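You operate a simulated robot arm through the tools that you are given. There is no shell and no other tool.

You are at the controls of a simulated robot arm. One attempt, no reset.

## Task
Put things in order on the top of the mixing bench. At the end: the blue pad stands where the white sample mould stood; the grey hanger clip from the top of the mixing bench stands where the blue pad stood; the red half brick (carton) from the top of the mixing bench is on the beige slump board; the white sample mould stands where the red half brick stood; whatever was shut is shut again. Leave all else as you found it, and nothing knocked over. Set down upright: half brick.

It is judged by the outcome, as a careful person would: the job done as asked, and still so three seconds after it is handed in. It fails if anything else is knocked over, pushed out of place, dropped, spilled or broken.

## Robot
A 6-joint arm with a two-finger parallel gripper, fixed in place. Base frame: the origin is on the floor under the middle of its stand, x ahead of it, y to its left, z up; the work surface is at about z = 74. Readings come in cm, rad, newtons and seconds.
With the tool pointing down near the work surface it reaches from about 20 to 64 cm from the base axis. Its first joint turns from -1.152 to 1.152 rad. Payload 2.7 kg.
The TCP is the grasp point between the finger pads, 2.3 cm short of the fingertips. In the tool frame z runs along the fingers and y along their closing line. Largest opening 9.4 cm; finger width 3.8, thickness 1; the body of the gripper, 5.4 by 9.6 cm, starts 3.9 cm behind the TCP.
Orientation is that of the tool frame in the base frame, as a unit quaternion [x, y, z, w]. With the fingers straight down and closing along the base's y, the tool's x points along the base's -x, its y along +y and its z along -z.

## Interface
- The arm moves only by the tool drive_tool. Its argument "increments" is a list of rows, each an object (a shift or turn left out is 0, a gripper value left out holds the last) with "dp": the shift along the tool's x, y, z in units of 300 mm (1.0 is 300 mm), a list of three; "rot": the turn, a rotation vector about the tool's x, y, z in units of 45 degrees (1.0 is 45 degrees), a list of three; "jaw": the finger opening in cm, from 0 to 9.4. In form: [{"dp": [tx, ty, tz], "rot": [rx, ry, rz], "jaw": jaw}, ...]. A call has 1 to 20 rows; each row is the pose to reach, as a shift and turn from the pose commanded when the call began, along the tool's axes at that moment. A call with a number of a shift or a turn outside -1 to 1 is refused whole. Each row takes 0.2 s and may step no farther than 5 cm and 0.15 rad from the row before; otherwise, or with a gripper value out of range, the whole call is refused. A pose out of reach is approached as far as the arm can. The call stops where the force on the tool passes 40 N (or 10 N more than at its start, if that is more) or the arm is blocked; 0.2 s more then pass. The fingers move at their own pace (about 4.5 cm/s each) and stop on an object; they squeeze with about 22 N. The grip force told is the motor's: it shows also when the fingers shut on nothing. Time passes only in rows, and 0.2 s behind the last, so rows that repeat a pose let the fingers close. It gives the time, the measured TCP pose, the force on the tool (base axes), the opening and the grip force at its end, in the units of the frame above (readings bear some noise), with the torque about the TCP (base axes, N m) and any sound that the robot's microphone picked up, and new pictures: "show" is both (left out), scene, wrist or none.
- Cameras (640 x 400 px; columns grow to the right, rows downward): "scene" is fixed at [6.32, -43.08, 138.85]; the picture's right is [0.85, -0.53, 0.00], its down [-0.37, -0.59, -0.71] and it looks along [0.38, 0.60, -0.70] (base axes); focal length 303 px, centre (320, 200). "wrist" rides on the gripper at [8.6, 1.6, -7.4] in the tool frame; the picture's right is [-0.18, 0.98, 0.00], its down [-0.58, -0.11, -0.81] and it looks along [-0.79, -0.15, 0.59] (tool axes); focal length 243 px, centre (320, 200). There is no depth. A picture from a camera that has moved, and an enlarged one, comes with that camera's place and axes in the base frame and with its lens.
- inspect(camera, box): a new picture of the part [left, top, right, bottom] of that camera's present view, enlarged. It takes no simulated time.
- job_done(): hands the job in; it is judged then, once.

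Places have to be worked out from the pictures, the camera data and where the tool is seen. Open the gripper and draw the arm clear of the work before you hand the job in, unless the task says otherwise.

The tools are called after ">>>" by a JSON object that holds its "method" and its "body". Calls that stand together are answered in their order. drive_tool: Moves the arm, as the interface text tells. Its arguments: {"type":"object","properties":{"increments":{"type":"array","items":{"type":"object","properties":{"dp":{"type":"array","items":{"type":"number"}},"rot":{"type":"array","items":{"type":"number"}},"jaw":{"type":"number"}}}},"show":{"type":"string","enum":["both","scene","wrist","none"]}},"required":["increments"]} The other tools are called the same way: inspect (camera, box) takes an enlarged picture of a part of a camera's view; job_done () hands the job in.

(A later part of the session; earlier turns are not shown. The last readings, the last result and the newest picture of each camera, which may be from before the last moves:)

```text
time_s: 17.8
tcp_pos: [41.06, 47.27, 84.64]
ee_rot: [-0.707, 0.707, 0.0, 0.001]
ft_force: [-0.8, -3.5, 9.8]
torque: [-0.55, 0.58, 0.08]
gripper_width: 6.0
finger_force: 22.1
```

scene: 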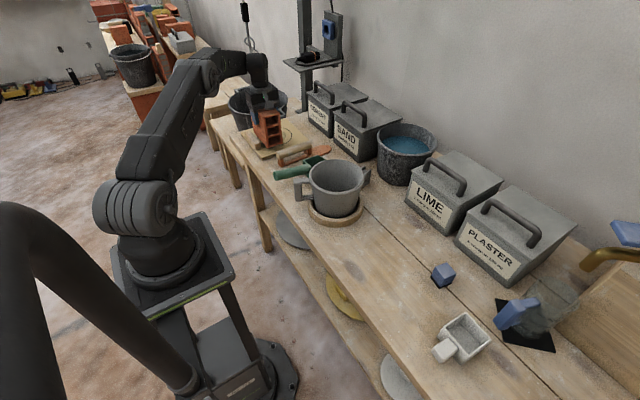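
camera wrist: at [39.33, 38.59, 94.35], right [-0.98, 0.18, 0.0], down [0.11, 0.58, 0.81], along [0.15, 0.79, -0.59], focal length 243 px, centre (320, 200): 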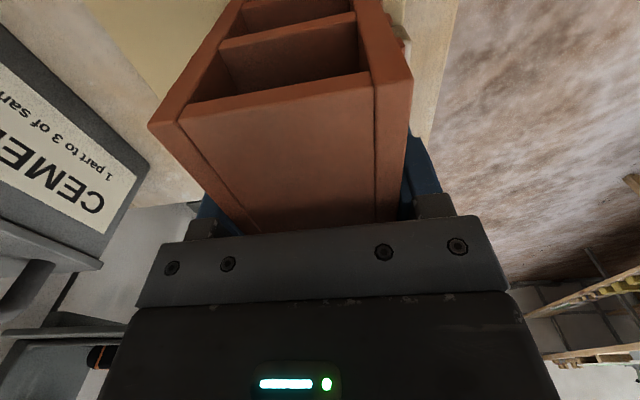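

Contact now (upward force about 10 N, off-centre torque). I'll look before going further.

>>> {"method": "inspect", "body": {"camera": "scene", "box": [235, 85, 335, 165]}}

>>> {"method": "inspect", "body": {"camera": "wrist", "box": [100, 0, 480, 240]}}

```text
5.00 times, centred on (285, 125) of scene
camera zoom: at [6.31, -43.1, 138.84], right [0.85, -0.53, 0.0], down [-0.37, -0.59, -0.71], along [0.38, 0.6, -0.7], focal length 1514 px, centre (495, 575)
```

zoom: 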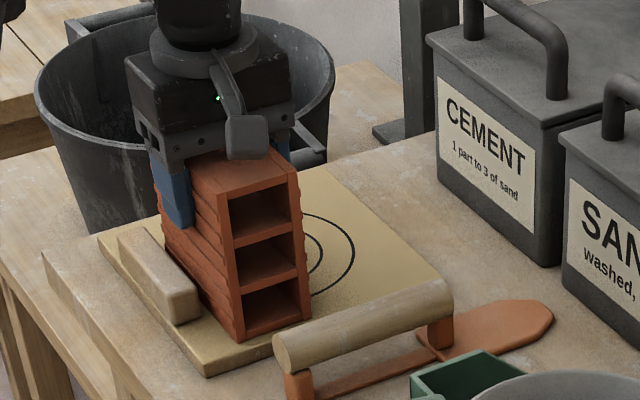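

```text
1.67 times, centred on (290, 120) of wrist
camera zoom: at [39.36, 38.64, 91.96], right [-0.98, 0.18, 0.0], down [0.11, 0.58, 0.81], along [0.15, 0.79, -0.59], focal length 404 px, centre (370, 333)
```

zoom: 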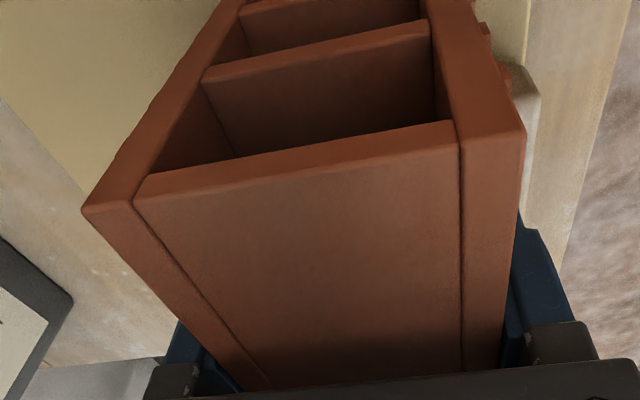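

The brick is down on the board with its whole base inside the board and a gap to the handle block; the small torque is just one edge touching first. I'll press down another millimetre to seat it, then open the jaws.

>>> {"method": "drive_tool", "body": {"increments": [{"dp": [0, 0, 0.003]}, {"dp": [0, 0, 0.003], "jaw": 7}, {"dp": [0, 0, 0.003], "jaw": 9.2}, {"dp": [0, 0, 0.003], "jaw": 9.2}, {"dp": [0, 0, 0.003], "jaw": 9.2}], "show": "both"}}

>>> {"method": "inspect", "body": {"camera": "scene", "box": [235, 85, 335, 165]}}

```text
time_s: 19.0
tcp_pos: [41.03, 47.32, 84.31]
ee_rot: [-0.707, 0.707, 0.0, 0.0]
ft_force: [0.0, -0.2, 0.6]
torque: [0.01, -0.01, 0.03]
gripper_width: 9.18
finger_force: 0.1
camera wrist: at [39.34, 38.6, 91.72], right [-0.98, 0.18, 0.0], down [0.11, 0.58, 0.81], along [0.15, 0.79, -0.59], focal length 243 px, centre (320, 200)
```

scene: 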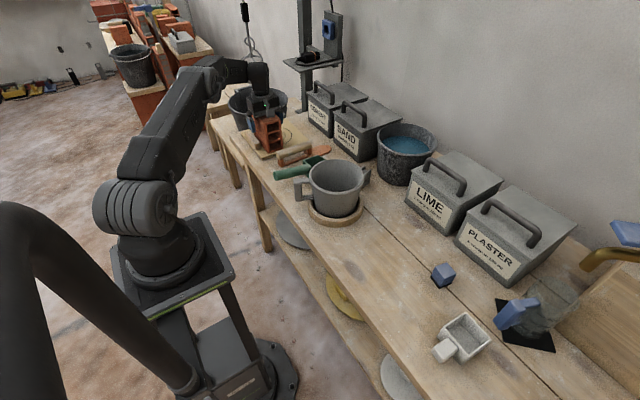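
wrist: 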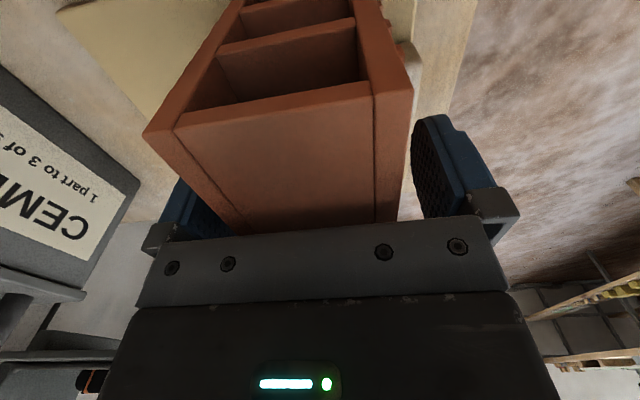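

```text
5.00 times, centred on (285, 125) of scene
camera zoom: at [6.32, -43.08, 138.85], right [0.85, -0.53, 0.0], down [-0.37, -0.59, -0.71], along [0.38, 0.6, -0.7], focal length 1514 px, centre (495, 575)
```

zoom: 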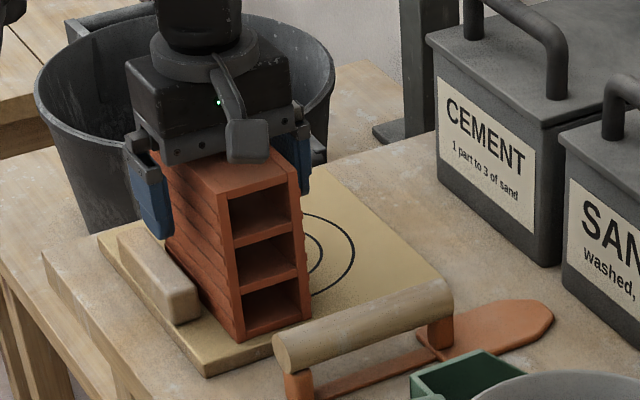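

The brick stands on the board, released and free. I'll rise straight up clear of it, then fly back toward the mould while unwinding the wrist.

>>> {"method": "drive_tool", "body": {"increments": [{"dp": [0, 0, -0.12]}, {"dp": [0, 0, -0.28]}, {"dp": [0, 0, -0.44]}, {"dp": [0, 0, -0.6]}, {"dp": [0, 0, -0.66]}, {"dp": [0.15, 0, -0.66], "rot": [0, 0, 0.16]}, {"dp": [0.3, 0, -0.66], "rot": [0, 0, 0.32]}, {"dp": [0.45, 0, -0.66], "rot": [0, 0, 0.48]}, {"dp": [0.6, 0, -0.66], "rot": [0, 0, 0.64]}, {"dp": [0.75, 0, -0.66], "rot": [0, 0, 0.82]}, {"dp": [0.9, 0, -0.66], "rot": [0, 0, 1.0]}, {"dp": [0.9, 0, -0.66], "rot": [0, 0, 1.0]}], "show": "both"}}

>>> {"method": "inspect", "body": {"camera": "scene", "box": [235, 85, 335, 165]}}

```text
time_s: 21.6
tcp_pos: [41.04, 20.22, 104.22]
ee_rot: [-0.381, 0.925, 0.001, 0.0]
ft_force: [0.0, 0.6, -0.5]
torque: [-0.01, 0.02, 0.0]
gripper_width: 9.19
finger_force: 0.0
camera wrist: at [33.68, 15.3, 111.58], right [-0.56, 0.83, 0.0], down [0.49, 0.33, 0.81], along [0.67, 0.45, -0.59], focal length 243 px, centre (320, 200)
```

scene: 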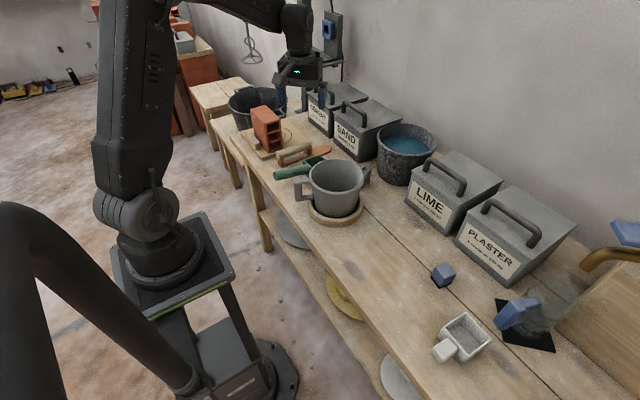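
wrist: 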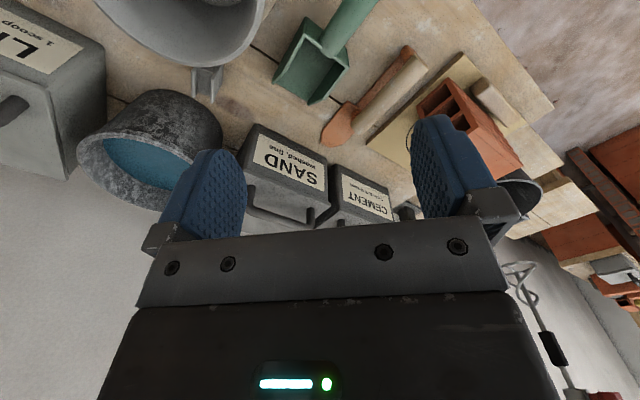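

```text
5.00 times, centred on (285, 125) of scene
camera zoom: at [6.32, -43.08, 138.85], right [0.85, -0.53, 0.0], down [-0.37, -0.59, -0.71], along [0.38, 0.6, -0.7], focal length 1514 px, centre (495, 575)
```

zoom: 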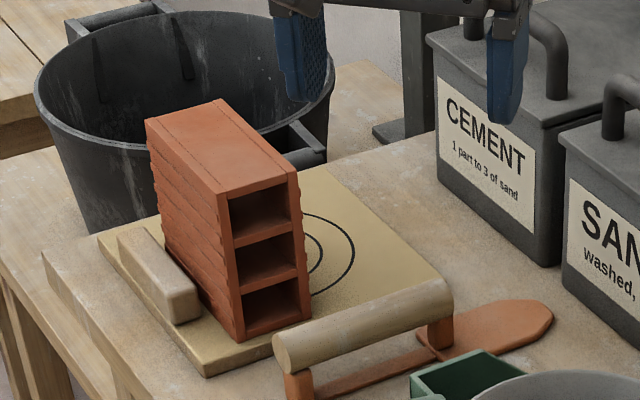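

The brick stands upright on the board with nothing disturbed. I'll head for the mould on the right side of the bench, staying high.

>>> {"method": "drive_tool", "body": {"increments": [{"dp": [0.095, -0.1017, 0], "rot": [0, 0, 0.1429]}, {"dp": [0.1899, -0.2034, 0], "rot": [0, 0, 0.2857]}, {"dp": [0.2849, -0.3051, 0], "rot": [0, 0, 0.4286]}, {"dp": [0.3798, -0.4067, 0], "rot": [0, 0, 0.5714]}, {"dp": [0.4748, -0.5084, 0], "rot": [0, 0, 0.7143]}, {"dp": [0.5697, -0.6101, 0], "rot": [0, 0, 0.8571]}, {"dp": [0.6647, -0.7118, 0], "rot": [0, 0, 1.0]}, {"dp": [0.6647, -0.7118, 0], "rot": [0, 0, 1.0]}], "show": "none"}}

```text
time_s: 23.4
tcp_pos: [41.98, -8.9, 104.08]
ee_rot: [0.002, 1.0, 0.0, -0.001]
ft_force: [0.2, -0.8, 0.8]
torque: [0.01, -0.03, 0.01]
gripper_width: 9.2
finger_force: 0.1
```

Next I'll move to a viewing spot short of the mould to measure the mould and pad with the wrist camera.

>>> {"method": "drive_tool", "body": {"increments": [{"dp": [0.022, -0.134, 0]}, {"dp": [0.044, -0.268, 0]}, {"dp": [0.067, -0.402, 0]}, {"dp": [0.089, -0.535, 0]}, {"dp": [0.111, -0.669, 0]}, {"dp": [0.1333, -0.803, 0]}, {"dp": [0.1333, -0.803, 0]}], "show": "both"}}

>>> {"method": "inspect", "body": {"camera": "wrist", "box": [180, 0, 400, 130]}}

```text
time_s: 25.0
tcp_pos: [37.98, -32.96, 104.46]
ee_rot: [-0.001, 1.0, 0.0, 0.0]
ft_force: [-0.2, -0.2, 0.4]
torque: [-0.03, -0.01, 0.0]
gripper_width: 9.19
finger_force: 0.0
camera wrist: at [29.21, -31.3, 111.84], right [0.18, 0.98, 0.0], down [0.58, -0.11, 0.81], along [0.79, -0.15, -0.59], focal length 243 px, centre (320, 200)
```

scene: 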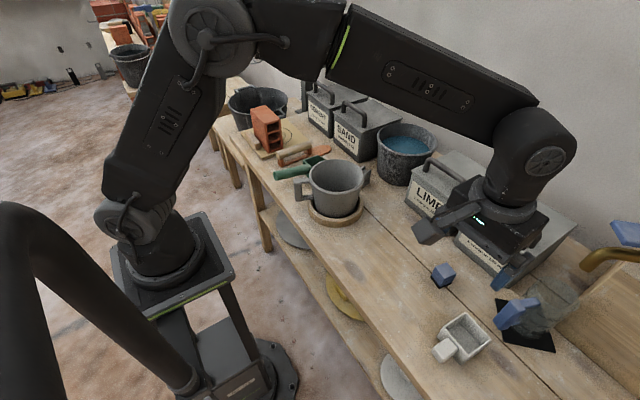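
wrist: 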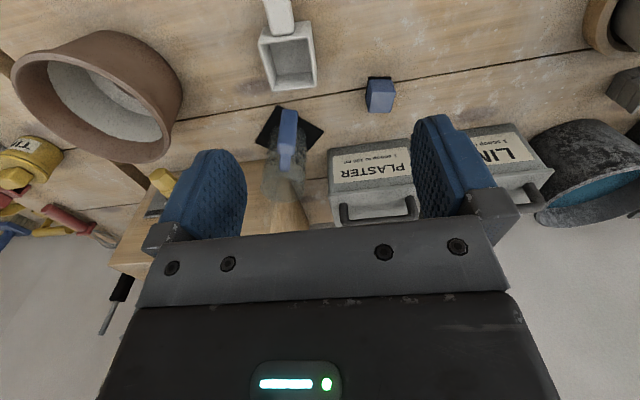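

```text
2.91 times, centred on (290, 65) of wrist
camera zoom: at [29.21, -31.3, 111.84], right [0.18, 0.98, 0.0], down [0.58, -0.11, 0.81], along [0.79, -0.15, -0.59], focal length 706 px, centre (407, 593)
```

zoom: 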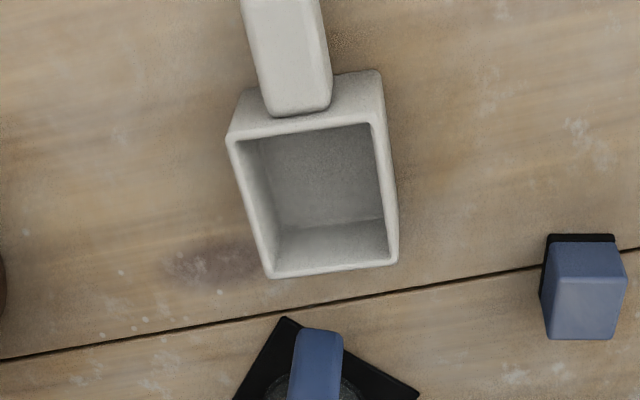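

Both cameras agree: mould body centre ≈ (43.3, −38.0), yaw −4°, rim z≈79; pad ≈ (51.2, −26.1). I'll move over the mould and come down to just above it.

>>> {"method": "drive_tool", "body": {"increments": [{"dp": [-0.0879, -0.0834, 0], "rot": [0, 0, 0.045]}, {"dp": [-0.1757, -0.1667, 0], "rot": [0, 0, 0.089]}, {"dp": [-0.1757, -0.1667, 0.15], "rot": [0, 0, 0.089]}, {"dp": [-0.1757, -0.1667, 0.3], "rot": [0, 0, 0.089]}, {"dp": [-0.1757, -0.1667, 0.45], "rot": [0, 0, 0.089]}, {"dp": [-0.1757, -0.1667, 0.6], "rot": [0, 0, 0.089]}, {"dp": [-0.1757, -0.1667, 0.7], "rot": [0, 0, 0.089]}, {"dp": [-0.1757, -0.1667, 0.7], "rot": [0, 0, 0.089]}], "show": "both"}}

>>> {"method": "inspect", "body": {"camera": "scene", "box": [390, 250, 550, 390]}}

```text
time_s: 26.8
tcp_pos: [43.05, -38.25, 82.88]
ee_rot: [0.035, 0.999, 0.0, -0.001]
ft_force: [0.2, 0.7, -0.9]
torque: [0.02, -0.02, 0.0]
gripper_width: 9.22
finger_force: 0.0
camera wrist: at [34.47, -35.96, 90.35], right [0.25, 0.97, 0.0], down [0.57, -0.15, 0.81], along [0.78, -0.2, -0.59], focal length 243 px, centre (320, 200)
```

scene: 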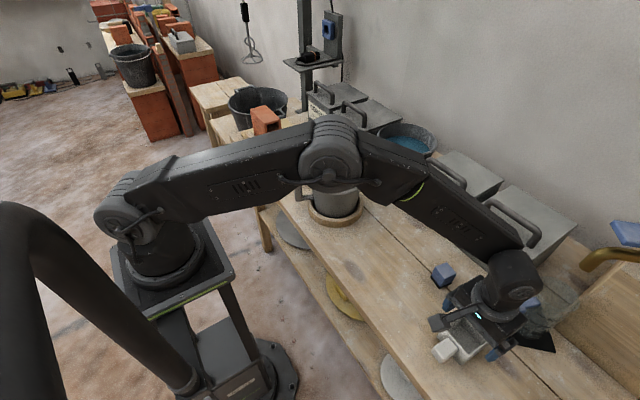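
wrist: 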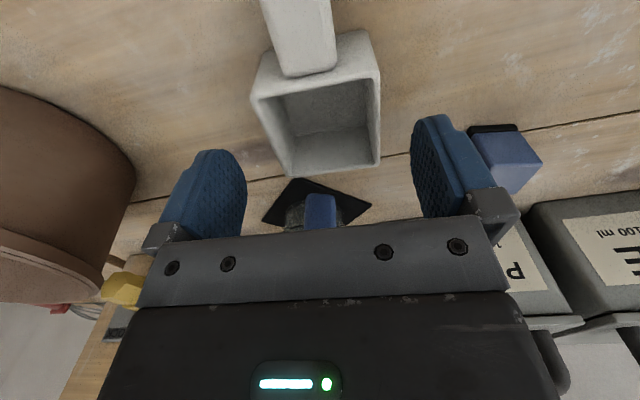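

```text
2.86 times, centred on (470, 320) of scene
camera zoom: at [6.32, -43.08, 138.85], right [0.85, -0.53, 0.0], down [-0.37, -0.59, -0.71], along [0.38, 0.6, -0.7], focal length 865 px, centre (-109, -143)
```

zoom: 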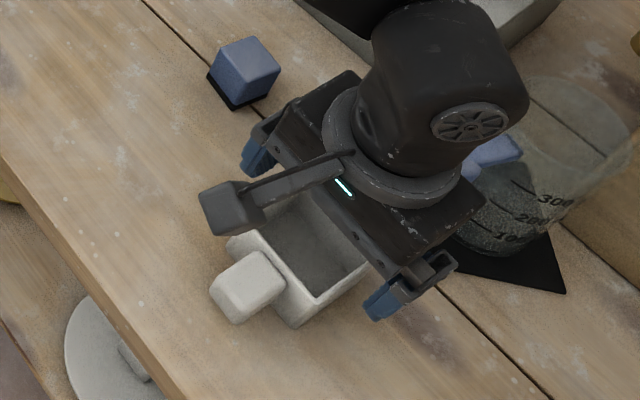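

The mould sits between the fingers, and the jug handle and pad are clear of the gripper. I'll descend the last 6 cm and close on the mould's side walls.

>>> {"method": "drive_tool", "body": {"increments": [{"dp": [0, 0, 0.07]}, {"dp": [0, 0, 0.14]}, {"dp": [0, 0, 0.1947]}, {"dp": [0, 0, 0.1947]}, {"dp": [0, 0, 0.1947], "jaw": 7.5}, {"dp": [0, 0, 0.1947], "jaw": 4.5}, {"dp": [0, 0, 0.1947], "jaw": 4.5}, {"dp": [0, 0, 0.1947], "jaw": 4.5}, {"dp": [0, 0, 0.1947], "jaw": 4.5}], "show": "both"}}

>>> {"method": "inspect", "body": {"camera": "scene", "box": [390, 250, 550, 390]}}

```text
time_s: 28.8
tcp_pos: [43.16, -38.1, 77.15]
ee_rot: [0.035, 0.999, 0.0, -0.001]
ft_force: [-1.4, -0.3, 0.9]
torque: [0.01, -0.01, -0.03]
gripper_width: 6.55
finger_force: 22.2
camera wrist: at [34.56, -35.86, 84.58], right [0.25, 0.97, 0.0], down [0.57, -0.15, 0.81], along [0.78, -0.2, -0.59], focal length 243 px, centre (320, 200)
```

scene: 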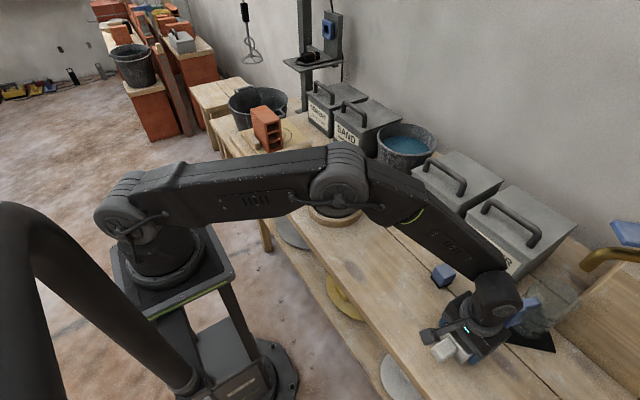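
wrist: 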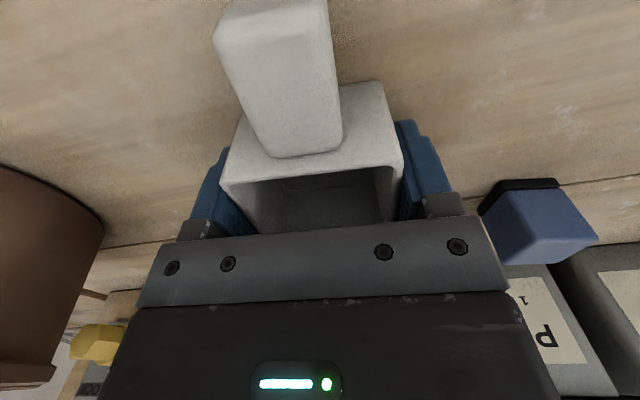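

```text
2.86 times, centred on (470, 320) of scene
camera zoom: at [6.32, -43.08, 138.85], right [0.85, -0.53, 0.0], down [-0.37, -0.59, -0.71], along [0.38, 0.6, -0.7], focal length 865 px, centre (-109, -143)
```

zoom: 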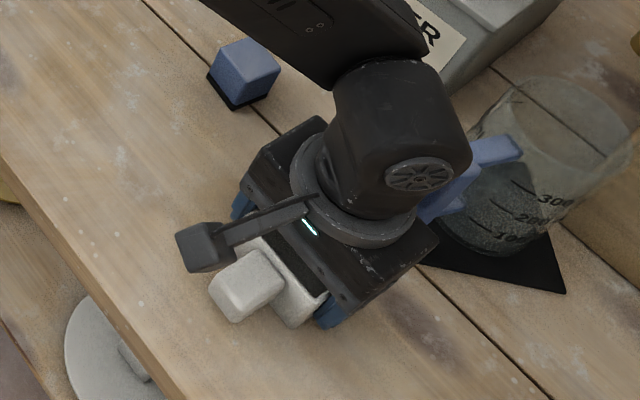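

Gripped at 6.55 cm with full force. I'll lift a little to check the hold, then raise further.

>>> {"method": "drive_tool", "body": {"increments": [{"dp": [0, 0, -0.03]}, {"dp": [0, 0, -0.09]}, {"dp": [0, 0, -0.2]}, {"dp": [0, 0, -0.32]}, {"dp": [0, 0, -0.43]}, {"dp": [0, 0, -0.43]}], "show": "both"}}

```text
time_s: 30.2
tcp_pos: [43.16, -37.93, 89.92]
ee_rot: [0.035, 0.999, 0.0, -0.001]
ft_force: [0.2, 0.4, -1.0]
torque: [-0.04, -0.01, -0.02]
gripper_width: 6.57
finger_force: 22.3
camera wrist: at [34.47, -35.74, 97.37], right [0.25, 0.97, 0.0], down [0.57, -0.15, 0.81], along [0.78, -0.2, -0.59], focal length 243 px, centre (320, 200)
```

scene: 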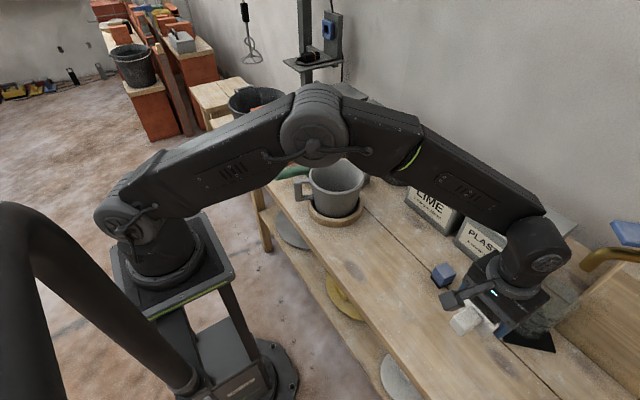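
wrist: 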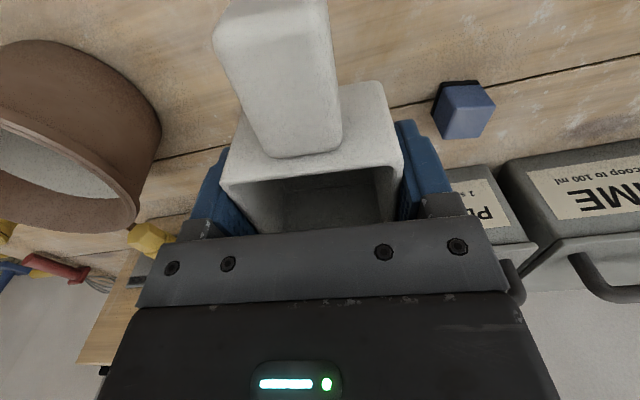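

The mould is secure, about 1 N. I'll carry it left to the brick's former spot at (43.5, −12).

>>> {"method": "drive_tool", "body": {"increments": [{"dp": [0.0071, 0.1233, 0]}, {"dp": [0.0141, 0.2467, 0]}, {"dp": [0.0212, 0.37, 0]}, {"dp": [0.0282, 0.4934, 0]}, {"dp": [0.0353, 0.6167, 0]}, {"dp": [0.0423, 0.7401, 0]}, {"dp": [0.0494, 0.8634, 0]}, {"dp": [0.0494, 0.8634, 0]}, {"dp": [0.0494, 0.8634, 0.12]}, {"dp": [0.0494, 0.8634, 0.24]}, {"dp": [0.0494, 0.8634, 0.36]}, {"dp": [0.0494, 0.8634, 0.36]}], "show": "both"}}

>>> {"method": "inspect", "body": {"camera": "scene", "box": [320, 170, 470, 290]}}

```text
time_s: 32.8
tcp_pos: [43.62, -12.31, 79.68]
ee_rot: [0.035, 0.999, 0.0, -0.001]
ft_force: [0.5, 0.8, -1.2]
torque: [-0.01, 0.01, 0.01]
gripper_width: 6.58
finger_force: 22.4
camera wrist: at [34.97, -10.1, 86.92], right [0.25, 0.97, 0.0], down [0.57, -0.15, 0.81], along [0.78, -0.2, -0.59], focal length 243 px, centre (320, 200)
```

scene: 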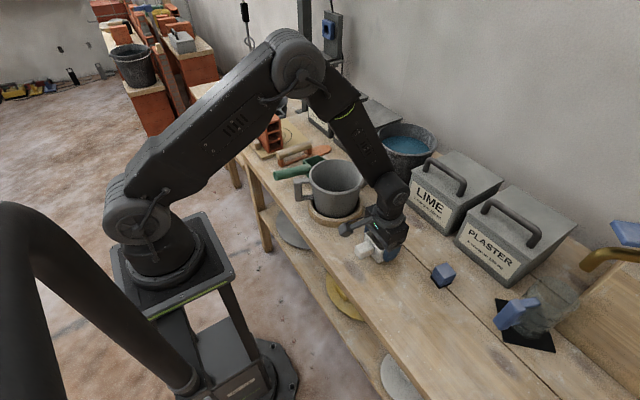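
wrist: 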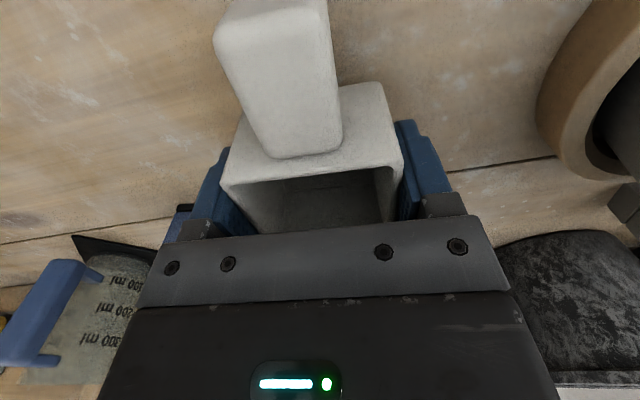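

```text
3.33 times, centred on (395, 230) of scene
camera zoom: at [6.32, -43.08, 138.85], right [0.85, -0.53, 0.0], down [-0.37, -0.59, -0.71], along [0.38, 0.6, -0.7], focal length 1010 px, centre (70, 100)
```

zoom: 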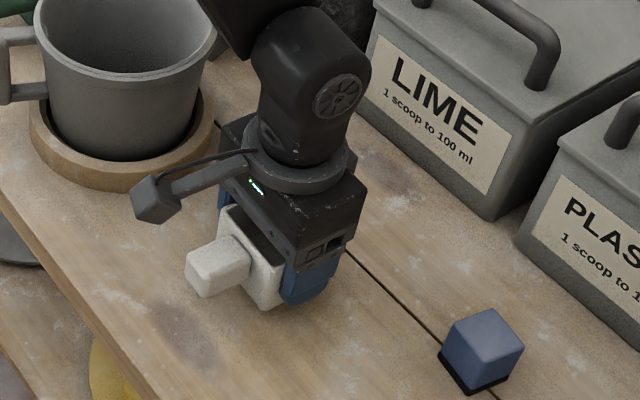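

Over the brick's old spot with clearance all round. I'll lower gently until it touches.

>>> {"method": "drive_tool", "body": {"increments": [{"dp": [0, 0, 0.025]}, {"dp": [0, 0, 0.05]}, {"dp": [0, 0, 0.062]}, {"dp": [0, 0, 0.062]}], "show": "none"}}

```text
time_s: 33.8
tcp_pos: [43.57, -12.37, 77.58]
ee_rot: [0.035, 0.999, 0.0, 0.0]
ft_force: [0.0, -0.1, -0.6]
torque: [-0.01, -0.02, 0.04]
gripper_width: 6.56
finger_force: 21.9
```

>>> {"method": "drive_tool", "body": {"increments": [{"dp": [0, 0.007, 0.005]}, {"dp": [0, 0.007, 0.01]}, {"dp": [0, 0.007, 0.01]}], "show": "none"}}

```text
time_s: 34.6
tcp_pos: [43.58, -11.98, 77.38]
ee_rot: [0.036, 0.999, 0.0, 0.0]
ft_force: [0.6, 0.4, -1.4]
torque: [0.02, -0.01, 0.03]
gripper_width: 6.56
finger_force: 21.8
```

No contact yet; I'll step down another couple of millimetres.

>>> {"method": "drive_tool", "body": {"increments": [{"dp": [0, 0, 0.004]}, {"dp": [0, 0, 0.008]}, {"dp": [0, 0, 0.008]}], "show": "none"}}

```text
time_s: 35.4
tcp_pos: [43.63, -11.97, 77.15]
ee_rot: [0.035, 0.999, 0.0, 0.002]
ft_force: [-0.3, 0.6, 16.6]
torque: [0.02, -0.01, -0.05]
gripper_width: 6.6
finger_force: 22.0
```

Firm, even contact (16.6 N up, negligible torque) — the mould is on the bench. I'll open the jaws and rise straight up.

>>> {"method": "drive_tool", "body": {"increments": [{"dp": [0, 0, 0], "jaw": 7.5}, {"dp": [0, 0, 0], "jaw": 9.2}, {"dp": [0, 0, 0], "jaw": 9.2}, {"dp": [0, 0, 0], "jaw": 9.2}, {"dp": [0, 0, -0.04]}, {"dp": [0, 0, -0.12]}, {"dp": [0, 0, -0.24]}, {"dp": [0, 0, -0.38]}, {"dp": [0, 0, -0.52]}, {"dp": [0, 0, -0.52]}], "show": "both"}}

>>> {"method": "inspect", "body": {"camera": "scene", "box": [320, 170, 470, 290]}}

```text
time_s: 37.6
tcp_pos: [43.74, -11.93, 92.82]
ee_rot: [0.036, 0.999, 0.0, 0.0]
ft_force: [-0.3, 0.7, -0.2]
torque: [-0.01, 0.02, -0.01]
gripper_width: 9.21
finger_force: 0.1
camera wrist: at [35.05, -9.64, 100.26], right [0.25, 0.97, 0.0], down [0.57, -0.15, 0.81], along [0.78, -0.2, -0.59], focal length 243 px, centre (320, 200)
```

scene: 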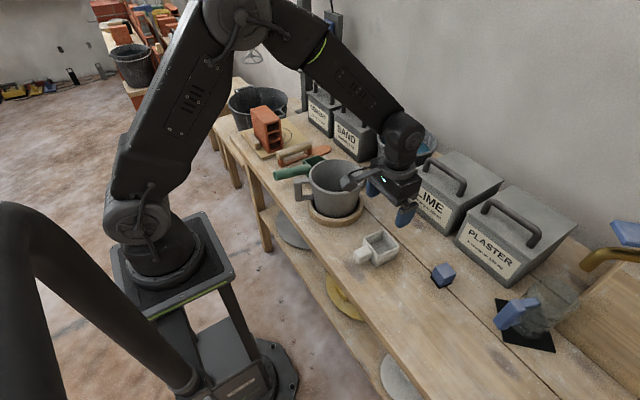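
wrist: 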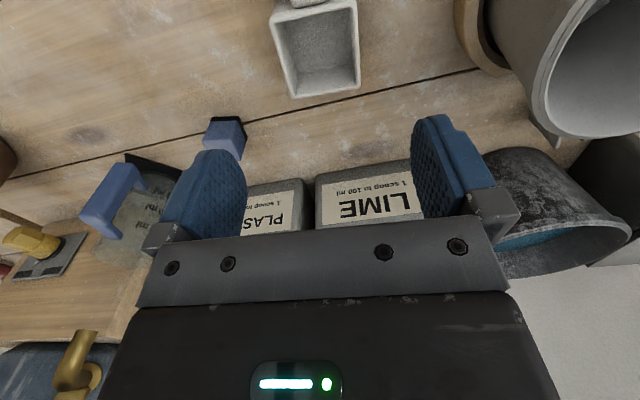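

```text
3.33 times, centred on (395, 230) of scene
camera zoom: at [6.32, -43.08, 138.85], right [0.85, -0.53, 0.0], down [-0.37, -0.59, -0.71], along [0.38, 0.6, -0.7], focal length 1010 px, centre (70, 100)
```

zoom: 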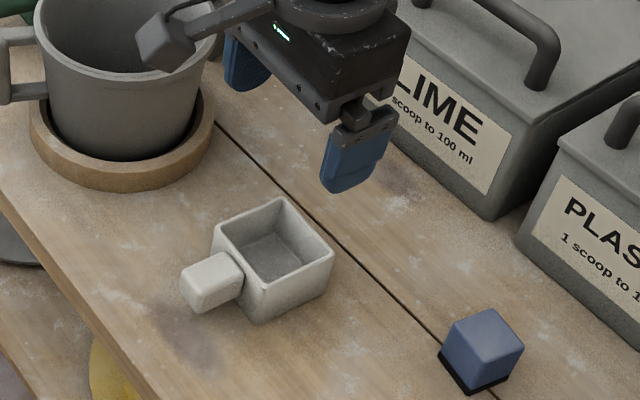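

The mould stands upright on the brick's old spot. Next is the blue pad at (51.25, −26.1), yaw −10°: I'll move above it and partway down.

>>> {"method": "drive_tool", "body": {"increments": [{"dp": [-0.0719, -0.1141, 0], "rot": [0, 0, 0.033]}, {"dp": [-0.1438, -0.2282, 0], "rot": [0, 0, 0.067]}, {"dp": [-0.2157, -0.3423, 0], "rot": [0, 0, 0.1]}, {"dp": [-0.2876, -0.4564, 0], "rot": [0, 0, 0.133]}, {"dp": [-0.2876, -0.4564, 0.1], "rot": [0, 0, 0.133]}, {"dp": [-0.2876, -0.4564, 0.2], "rot": [0, 0, 0.133]}, {"dp": [-0.2876, -0.4564, 0.3], "rot": [0, 0, 0.133]}, {"dp": [-0.2876, -0.4564, 0.3], "rot": [0, 0, 0.133]}], "show": "both"}}

>>> {"method": "inspect", "body": {"camera": "wrist", "box": [180, 0, 480, 200]}}

>>> {"method": "inspect", "body": {"camera": "scene", "box": [370, 190, 530, 330]}}

```text
time_s: 39.4
tcp_pos: [51.0, -26.03, 83.31]
ee_rot: [0.087, 0.996, 0.001, 0.0]
ft_force: [0.0, -0.7, -0.3]
torque: [0.02, -0.02, 0.01]
gripper_width: 9.19
finger_force: 0.1
camera wrist: at [42.77, -22.93, 90.81], right [0.35, 0.94, 0.0], down [0.55, -0.21, 0.81], along [0.75, -0.28, -0.59], focal length 243 px, centre (320, 200)
```

scene: 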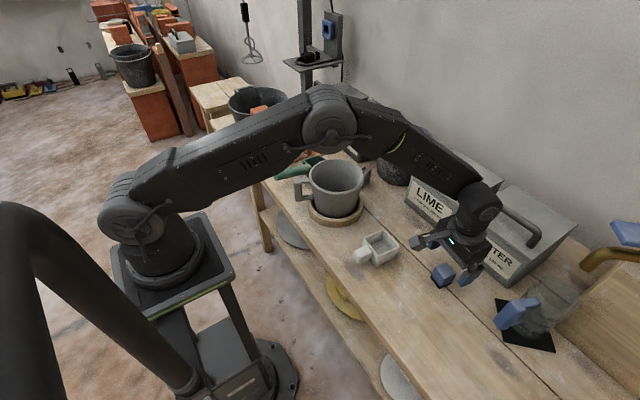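
wrist: 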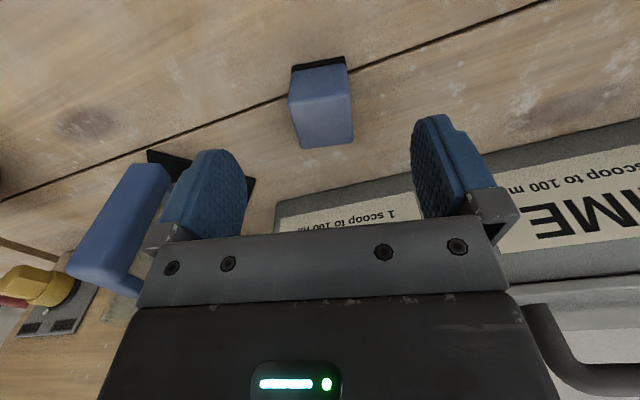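

```text
2.00 times, centred on (330, 100) of wrist
camera zoom: at [42.77, -22.93, 90.81], right [0.35, 0.94, 0.0], down [0.55, -0.21, 0.81], along [0.75, -0.28, -0.59], focal length 485 px, centre (300, 400)
```

zoom: 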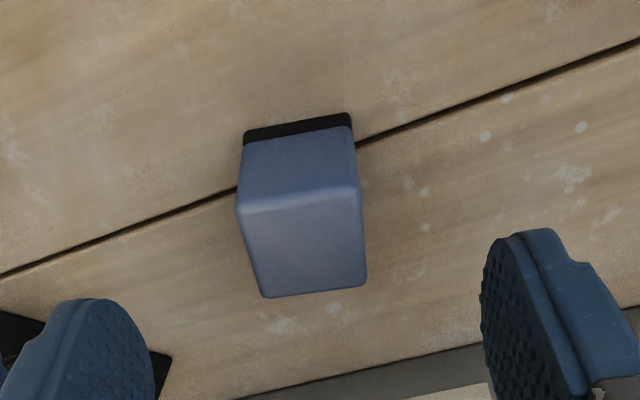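

```text
2.86 times, centred on (450, 260) of scene
camera zoom: at [6.32, -43.08, 138.85], right [0.85, -0.53, 0.0], down [-0.37, -0.59, -0.71], along [0.38, 0.6, -0.7], focal length 865 px, centre (-51, 29)
```

zoom: 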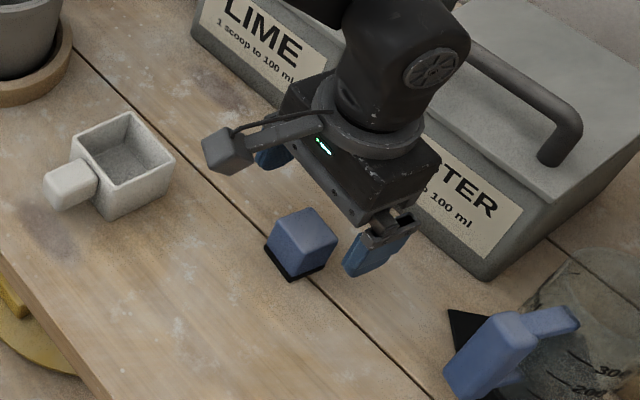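

The pad is centred between the fingers and aligned. I'll go down around it and close.

>>> {"method": "drive_tool", "body": {"increments": [{"dp": [-0.006, 0, 0.075]}, {"dp": [-0.006, 0, 0.15]}, {"dp": [-0.006, 0, 0.2167]}, {"dp": [-0.006, 0, 0.2167]}, {"dp": [-0.006, 0, 0.2167], "jaw": 6}, {"dp": [-0.006, 0, 0.2167], "jaw": 2}, {"dp": [-0.006, 0, 0.2167], "jaw": 2}, {"dp": [-0.006, 0, 0.2167], "jaw": 2}, {"dp": [-0.006, 0, 0.2167], "jaw": 2}, {"dp": [-0.006, 0, 0.2167], "jaw": 2}], "show": "both"}}

```text
time_s: 41.6
tcp_pos: [51.35, -26.11, 76.89]
ee_rot: [0.087, 0.996, 0.0, -0.001]
ft_force: [0.2, -0.7, 0.1]
torque: [0.0, -0.02, 0.04]
gripper_width: 3.57
finger_force: 22.6
camera wrist: at [43.08, -23.02, 84.29], right [0.35, 0.94, 0.0], down [0.55, -0.21, 0.81], along [0.75, -0.28, -0.59], focal length 243 px, centre (320, 200)
```

scene: 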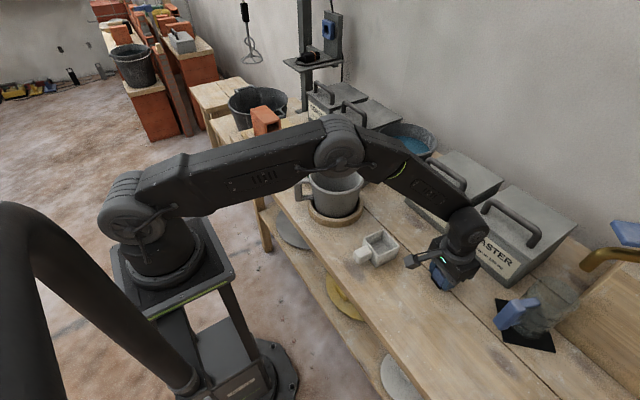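
wrist: 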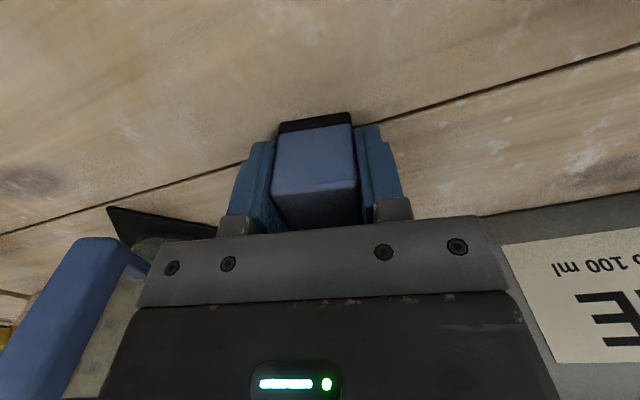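

Pad gripped at 3.57 cm. I'll lift it, move back toward me first and then right to the mould's old spot, stopping above the surface.

>>> {"method": "drive_tool", "body": {"increments": [{"dp": [0, 0, -0.03]}, {"dp": [0, 0, -0.12]}, {"dp": [0, 0, -0.26]}, {"dp": [0, 0, -0.4]}, {"dp": [0.138, -0.024, -0.4]}, {"dp": [0.2764, -0.0487, -0.4]}, {"dp": [0.2535, -0.1786, -0.4]}, {"dp": [0.2306, -0.3085, -0.4]}, {"dp": [0.2077, -0.4384, -0.4]}, {"dp": [0.2077, -0.4384, -0.4]}, {"dp": [0.2077, -0.4384, -0.27]}, {"dp": [0.2077, -0.4384, -0.14]}, {"dp": [0.2077, -0.4384, -0.06]}, {"dp": [0.2077, -0.4384, -0.06]}], "show": "both"}}

>>> {"method": "inspect", "body": {"camera": "scene", "box": [390, 250, 550, 390]}}

```text
time_s: 44.6
tcp_pos: [42.9, -38.15, 78.74]
ee_rot: [0.087, 0.996, 0.0, 0.0]
ft_force: [0.4, -0.6, -1.0]
torque: [0.02, 0.0, 0.0]
gripper_width: 3.6
finger_force: 21.6
camera wrist: at [34.52, -35.05, 86.3], right [0.35, 0.94, 0.0], down [0.55, -0.21, 0.81], along [0.75, -0.28, -0.59], focal length 243 px, centre (320, 200)
```

scene: 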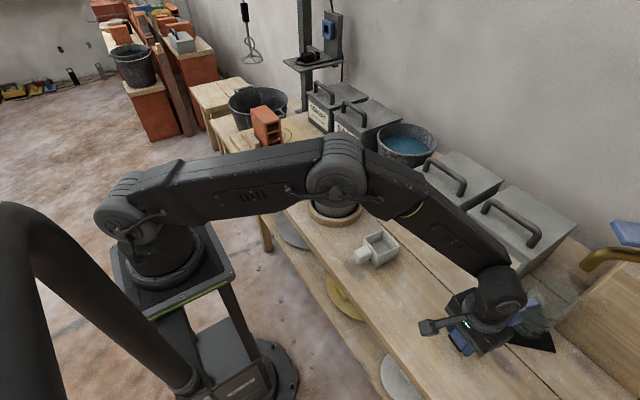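
wrist: 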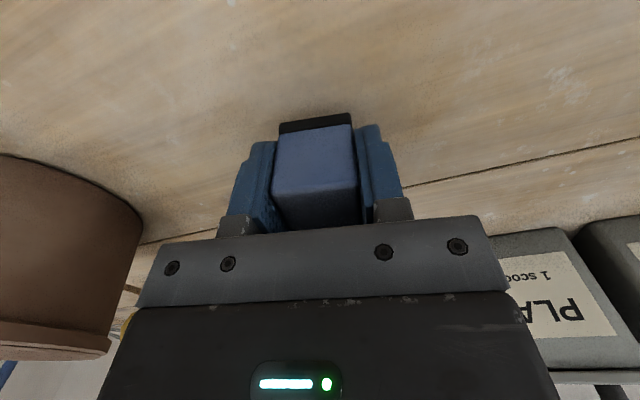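

```text
2.86 times, centred on (470, 320) of scene
camera zoom: at [6.32, -43.08, 138.85], right [0.85, -0.53, 0.0], down [-0.37, -0.59, -0.71], along [0.38, 0.6, -0.7], focal length 865 px, centre (-109, -143)
```

zoom: 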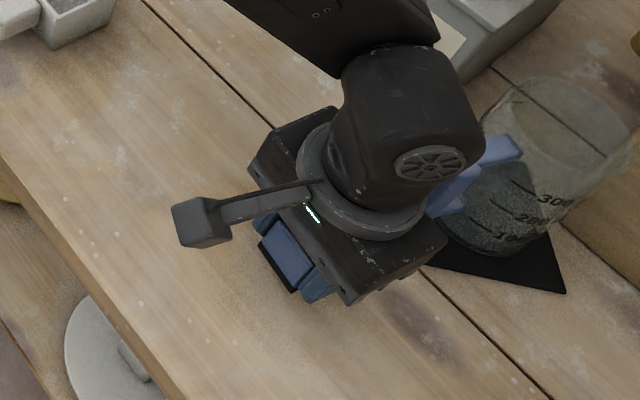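

Over the right spot. I'll lower in small steps to contact.

>>> {"method": "drive_tool", "body": {"increments": [{"dp": [0, 0, 0.02]}, {"dp": [0, 0, 0.04]}, {"dp": [0, 0, 0.05]}, {"dp": [0, 0, 0.055]}, {"dp": [0, 0, 0.055]}], "show": "none"}}

```text
time_s: 45.8
tcp_pos: [42.9, -38.14, 77.23]
ee_rot: [0.087, 0.996, 0.001, 0.0]
ft_force: [0.5, -0.3, 0.3]
torque: [0.0, 0.01, 0.01]
gripper_width: 3.56
finger_force: 22.2
```

>>> {"method": "drive_tool", "body": {"increments": [{"dp": [0, 0, 0.004]}, {"dp": [0, 0, 0.008]}, {"dp": [0, 0, 0.008]}], "show": "none"}}

```text
time_s: 46.6
tcp_pos: [43.04, -37.94, 76.86]
ee_rot: [0.087, 0.996, -0.001, 0.0]
ft_force: [0.3, -0.3, -1.8]
torque: [0.04, -0.02, 0.0]
gripper_width: 3.57
finger_force: 22.1
```

>>> {"method": "drive_tool", "body": {"increments": [{"dp": [0, 0, 0.003]}, {"dp": [0, 0, 0.006]}, {"dp": [0, 0, 0.006]}], "show": "none"}}

```text
time_s: 47.4
tcp_pos: [42.89, -37.98, 76.95]
ee_rot: [0.087, 0.996, 0.001, 0.0]
ft_force: [0.2, -0.2, 1.3]
torque: [0.04, 0.0, 0.0]
gripper_width: 3.53
finger_force: 21.8
```

>>> {"method": "drive_tool", "body": {"increments": [{"dp": [0, 0, 0.004]}, {"dp": [0, 0, 0.004]}], "show": "none"}}

```text
time_s: 48.0
tcp_pos: [42.88, -38.03, 77.04]
ee_rot: [0.088, 0.996, 0.0, 0.001]
ft_force: [-2.1, 4.9, 14.6]
torque: [0.15, 0.17, 0.02]
gripper_width: 3.57
finger_force: 21.8
```

Contact (14.6 N up): the pad rests on the bench. I'll release and go straight up.

>>> {"method": "drive_tool", "body": {"increments": [{"dp": [0, 0, -0.002], "jaw": 4.5}, {"dp": [0, 0, -0.002], "jaw": 6.5}, {"dp": [0, 0, -0.002], "jaw": 8}, {"dp": [0, 0, -0.002], "jaw": 8}, {"dp": [0, 0, -0.04]}, {"dp": [0, 0, -0.14]}, {"dp": [0, 0, -0.28]}, {"dp": [0, 0, -0.42]}, {"dp": [0, 0, -0.56]}, {"dp": [0, 0, -0.56]}], "show": "both"}}

>>> {"method": "inspect", "body": {"camera": "scene", "box": [390, 250, 550, 390]}}

```text
time_s: 50.2
tcp_pos: [42.97, -37.95, 93.7]
ee_rot: [0.088, 0.996, 0.0, 0.0]
ft_force: [-0.7, 0.5, -0.2]
torque: [-0.01, 0.01, 0.01]
gripper_width: 8.02
finger_force: 0.1
camera wrist: at [34.61, -34.75, 101.02], right [0.35, 0.94, 0.0], down [0.55, -0.21, 0.81], along [0.75, -0.28, -0.59], focal length 243 px, centre (320, 200)
```

scene: 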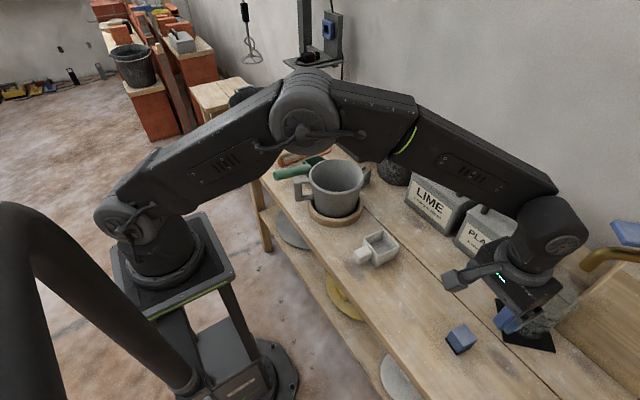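
wrist: 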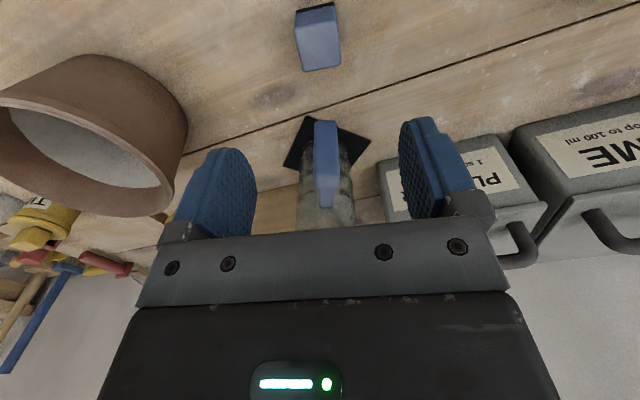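

```text
2.86 times, centred on (470, 320) of scene
camera zoom: at [6.32, -43.08, 138.85], right [0.85, -0.53, 0.0], down [-0.37, -0.59, -0.71], along [0.38, 0.6, -0.7], focal length 865 px, centre (-109, -143)
```

zoom: 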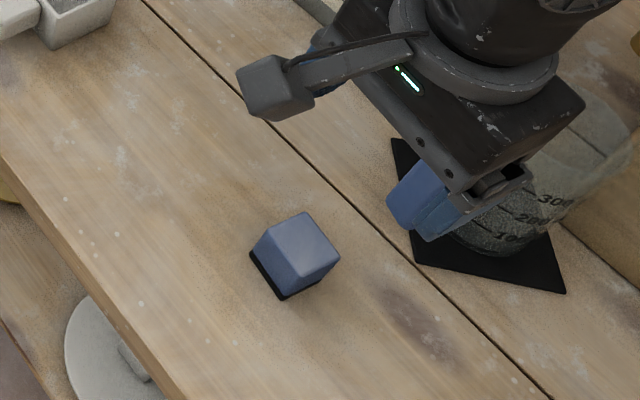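

The pad stands on the mould's old spot. The grey clip is last; I'll go up and across for a precise look from almost directly above, because it sits tightly between pot and bucket.

>>> {"method": "drive_tool", "body": {"increments": [{"dp": [0, 0, -0.16]}, {"dp": [0, 0, -0.32]}, {"dp": [-0.0095, 0.1383, -0.34], "rot": [0, 0, -0.037]}, {"dp": [-0.0189, 0.2767, -0.34], "rot": [0, 0, -0.074]}, {"dp": [-0.0284, 0.415, -0.34], "rot": [0, 0, -0.111]}, {"dp": [-0.0378, 0.5533, -0.34], "rot": [0, 0, -0.148]}, {"dp": [-0.0473, 0.6917, -0.34], "rot": [0, 0, -0.185]}, {"dp": [-0.0567, 0.83, -0.34], "rot": [0, 0, -0.222]}, {"dp": [-0.0567, 0.83, -0.34], "rot": [0, 0, -0.222]}], "show": "none"}}

```text
time_s: 52.2
tcp_pos: [48.97, -13.71, 103.63]
ee_rot: [0.0, 1.0, 0.0, 0.0]
ft_force: [-0.6, 0.1, -0.6]
torque: [0.02, 0.01, -0.01]
gripper_width: 8.01
finger_force: 0.1
```

>>> {"method": "drive_tool", "body": {"increments": [{"dp": [-0.033, 0.1375, 0]}, {"dp": [-0.067, 0.275, 0]}, {"dp": [-0.1, 0.4125, 0]}, {"dp": [-0.133, 0.55, 0]}, {"dp": [-0.167, 0.6875, 0]}, {"dp": [-0.2, 0.825, 0]}, {"dp": [-0.2, 0.825, 0]}], "show": "both"}}

>>> {"method": "inspect", "body": {"camera": "wrist", "box": [270, 0, 390, 75]}}

>>> {"method": "inspect", "body": {"camera": "wrist", "box": [220, 0, 480, 170]}}

```text
time_s: 53.8
tcp_pos: [54.89, 10.92, 103.53]
ee_rot: [0.0, 1.0, 0.0, -0.001]
ft_force: [0.0, -0.9, -0.1]
torque: [0.02, -0.01, -0.04]
gripper_width: 7.98
finger_force: 0.1
camera wrist: at [46.12, 12.52, 110.92], right [0.19, 0.98, 0.0], down [0.58, -0.11, 0.81], along [0.79, -0.15, -0.59], focal length 243 px, centre (320, 200)
```

scene: 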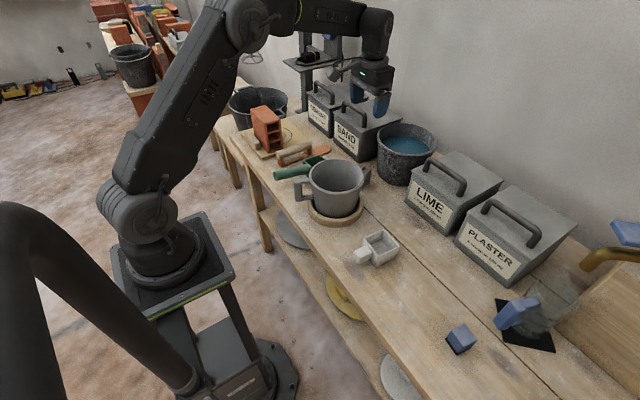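
wrist: 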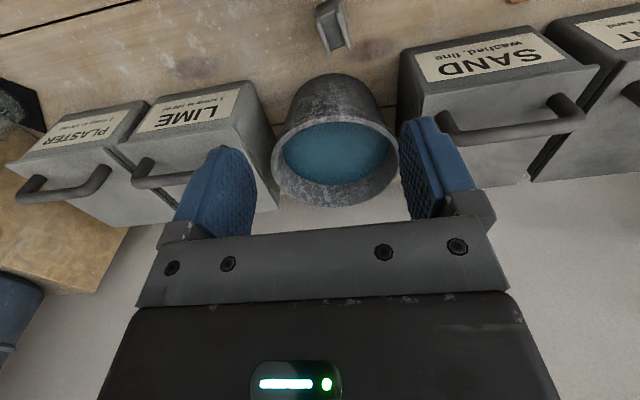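

```text
5.33 times, centred on (330, 38) of wrist
camera zoom: at [46.12, 12.52, 110.92], right [0.19, 0.98, 0.0], down [0.58, -0.11, 0.81], along [0.79, -0.15, -0.59], focal length 1294 px, centre (267, 1067)
```

zoom: 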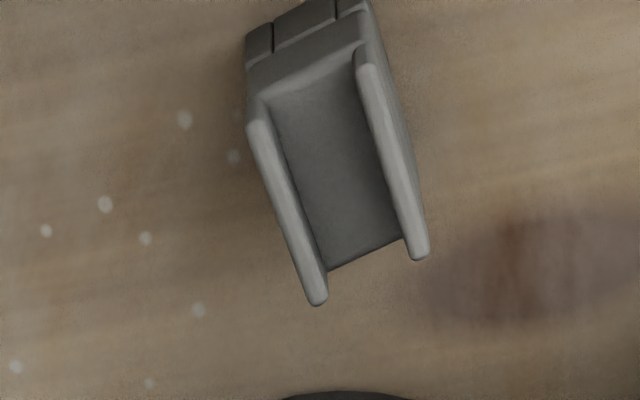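

```text
2.35 times, centred on (350, 85) of wrist
camera zoom: at [46.12, 12.52, 110.92], right [0.19, 0.98, 0.0], down [0.58, -0.11, 0.81], along [0.79, -0.15, -0.59], focal length 571 px, centre (249, 471)
```

zoom: 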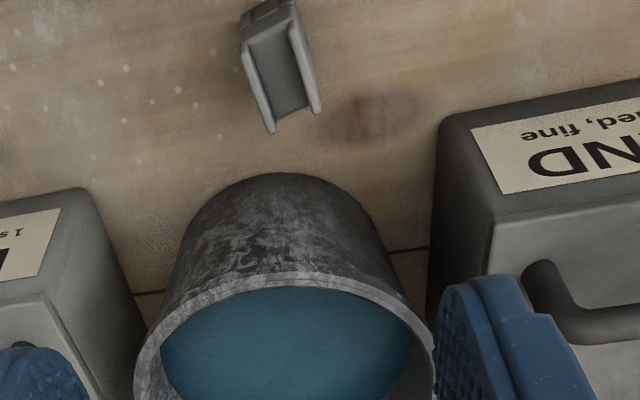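

From two overhead views, the clip's centre is about (57.4, 12.0), 4×2.8×5.6 cm, yaw about +12°. The camera would hit the pot rim if I closed along y, so I'll grip along the clip's length with the camera facing −y, starting with the wrist turn up here.

>>> {"method": "drive_tool", "body": {"increments": [{"dp": [-0.01, 0.006, 0], "rot": [0, 0, -0.18]}, {"dp": [-0.02, 0.012, 0], "rot": [0, 0, -0.36]}, {"dp": [-0.03, 0.018, 0], "rot": [0, 0, -0.54]}, {"dp": [-0.04, 0.0247, 0], "rot": [0, 0, -0.72]}, {"dp": [-0.04, 0.0247, 0], "rot": [0, 0, -0.9]}, {"dp": [-0.04, 0.0247, 0], "rot": [0, 0, -1.0]}, {"dp": [-0.04, 0.0247, 0], "rot": [0, 0, -1.0]}], "show": "none"}}

>>> {"method": "drive_tool", "body": {"increments": [{"rot": [0, 0, -0.18]}, {"rot": [0, 0, -0.36]}, {"rot": [0, 0, -0.54]}, {"rot": [0, 0, -0.72]}, {"rot": [0, 0, -0.9]}, {"rot": [0, 0, -1.0]}, {"rot": [0, 0, -1.0]}], "show": "none"}}

>>> {"method": "drive_tool", "body": {"increments": [{"rot": [0, 0, -0.14]}, {"rot": [0, 0, -0.267]}, {"rot": [0, 0, -0.267]}], "show": "both"}}

```text
time_s: 55.4
tcp_pos: [56.23, 11.69, 103.78]
ee_rot: [-0.383, 0.924, 0.001, 0.0]
ft_force: [0.5, -0.3, -0.7]
torque: [0.01, 0.01, 0.0]
gripper_width: 8.0
finger_force: 0.1
```

```text
time_s: 57.0
tcp_pos: [56.14, 11.6, 103.84]
ee_rot: [-0.707, 0.708, 0.0, 0.0]
ft_force: [-0.6, 0.4, -0.5]
torque: [0.03, 0.02, -0.02]
gripper_width: 8.01
finger_force: 0.0
```

```text
time_s: 57.8
tcp_pos: [56.25, 11.6, 103.71]
ee_rot: [0.778, -0.629, 0.0, 0.0]
ft_force: [-1.5, -0.9, -0.3]
torque: [0.02, -0.01, 0.02]
gripper_width: 7.99
finger_force: 0.0
camera wrist: at [56.36, 2.85, 111.14], right [-1.0, -0.03, 0.0], down [-0.01, 0.59, 0.81], along [-0.02, 0.81, -0.59], focal length 243 px, centre (320, 200)
```

scene: 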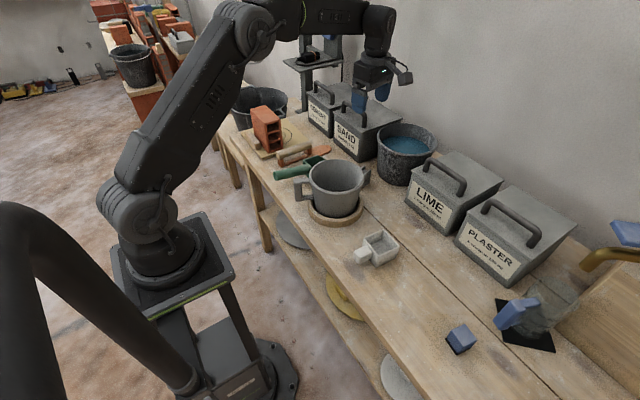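
wrist: 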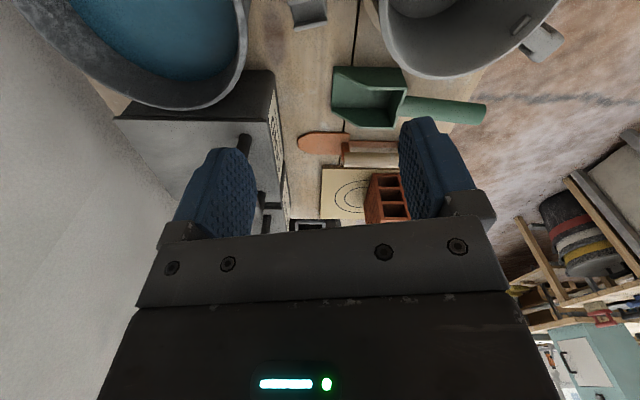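

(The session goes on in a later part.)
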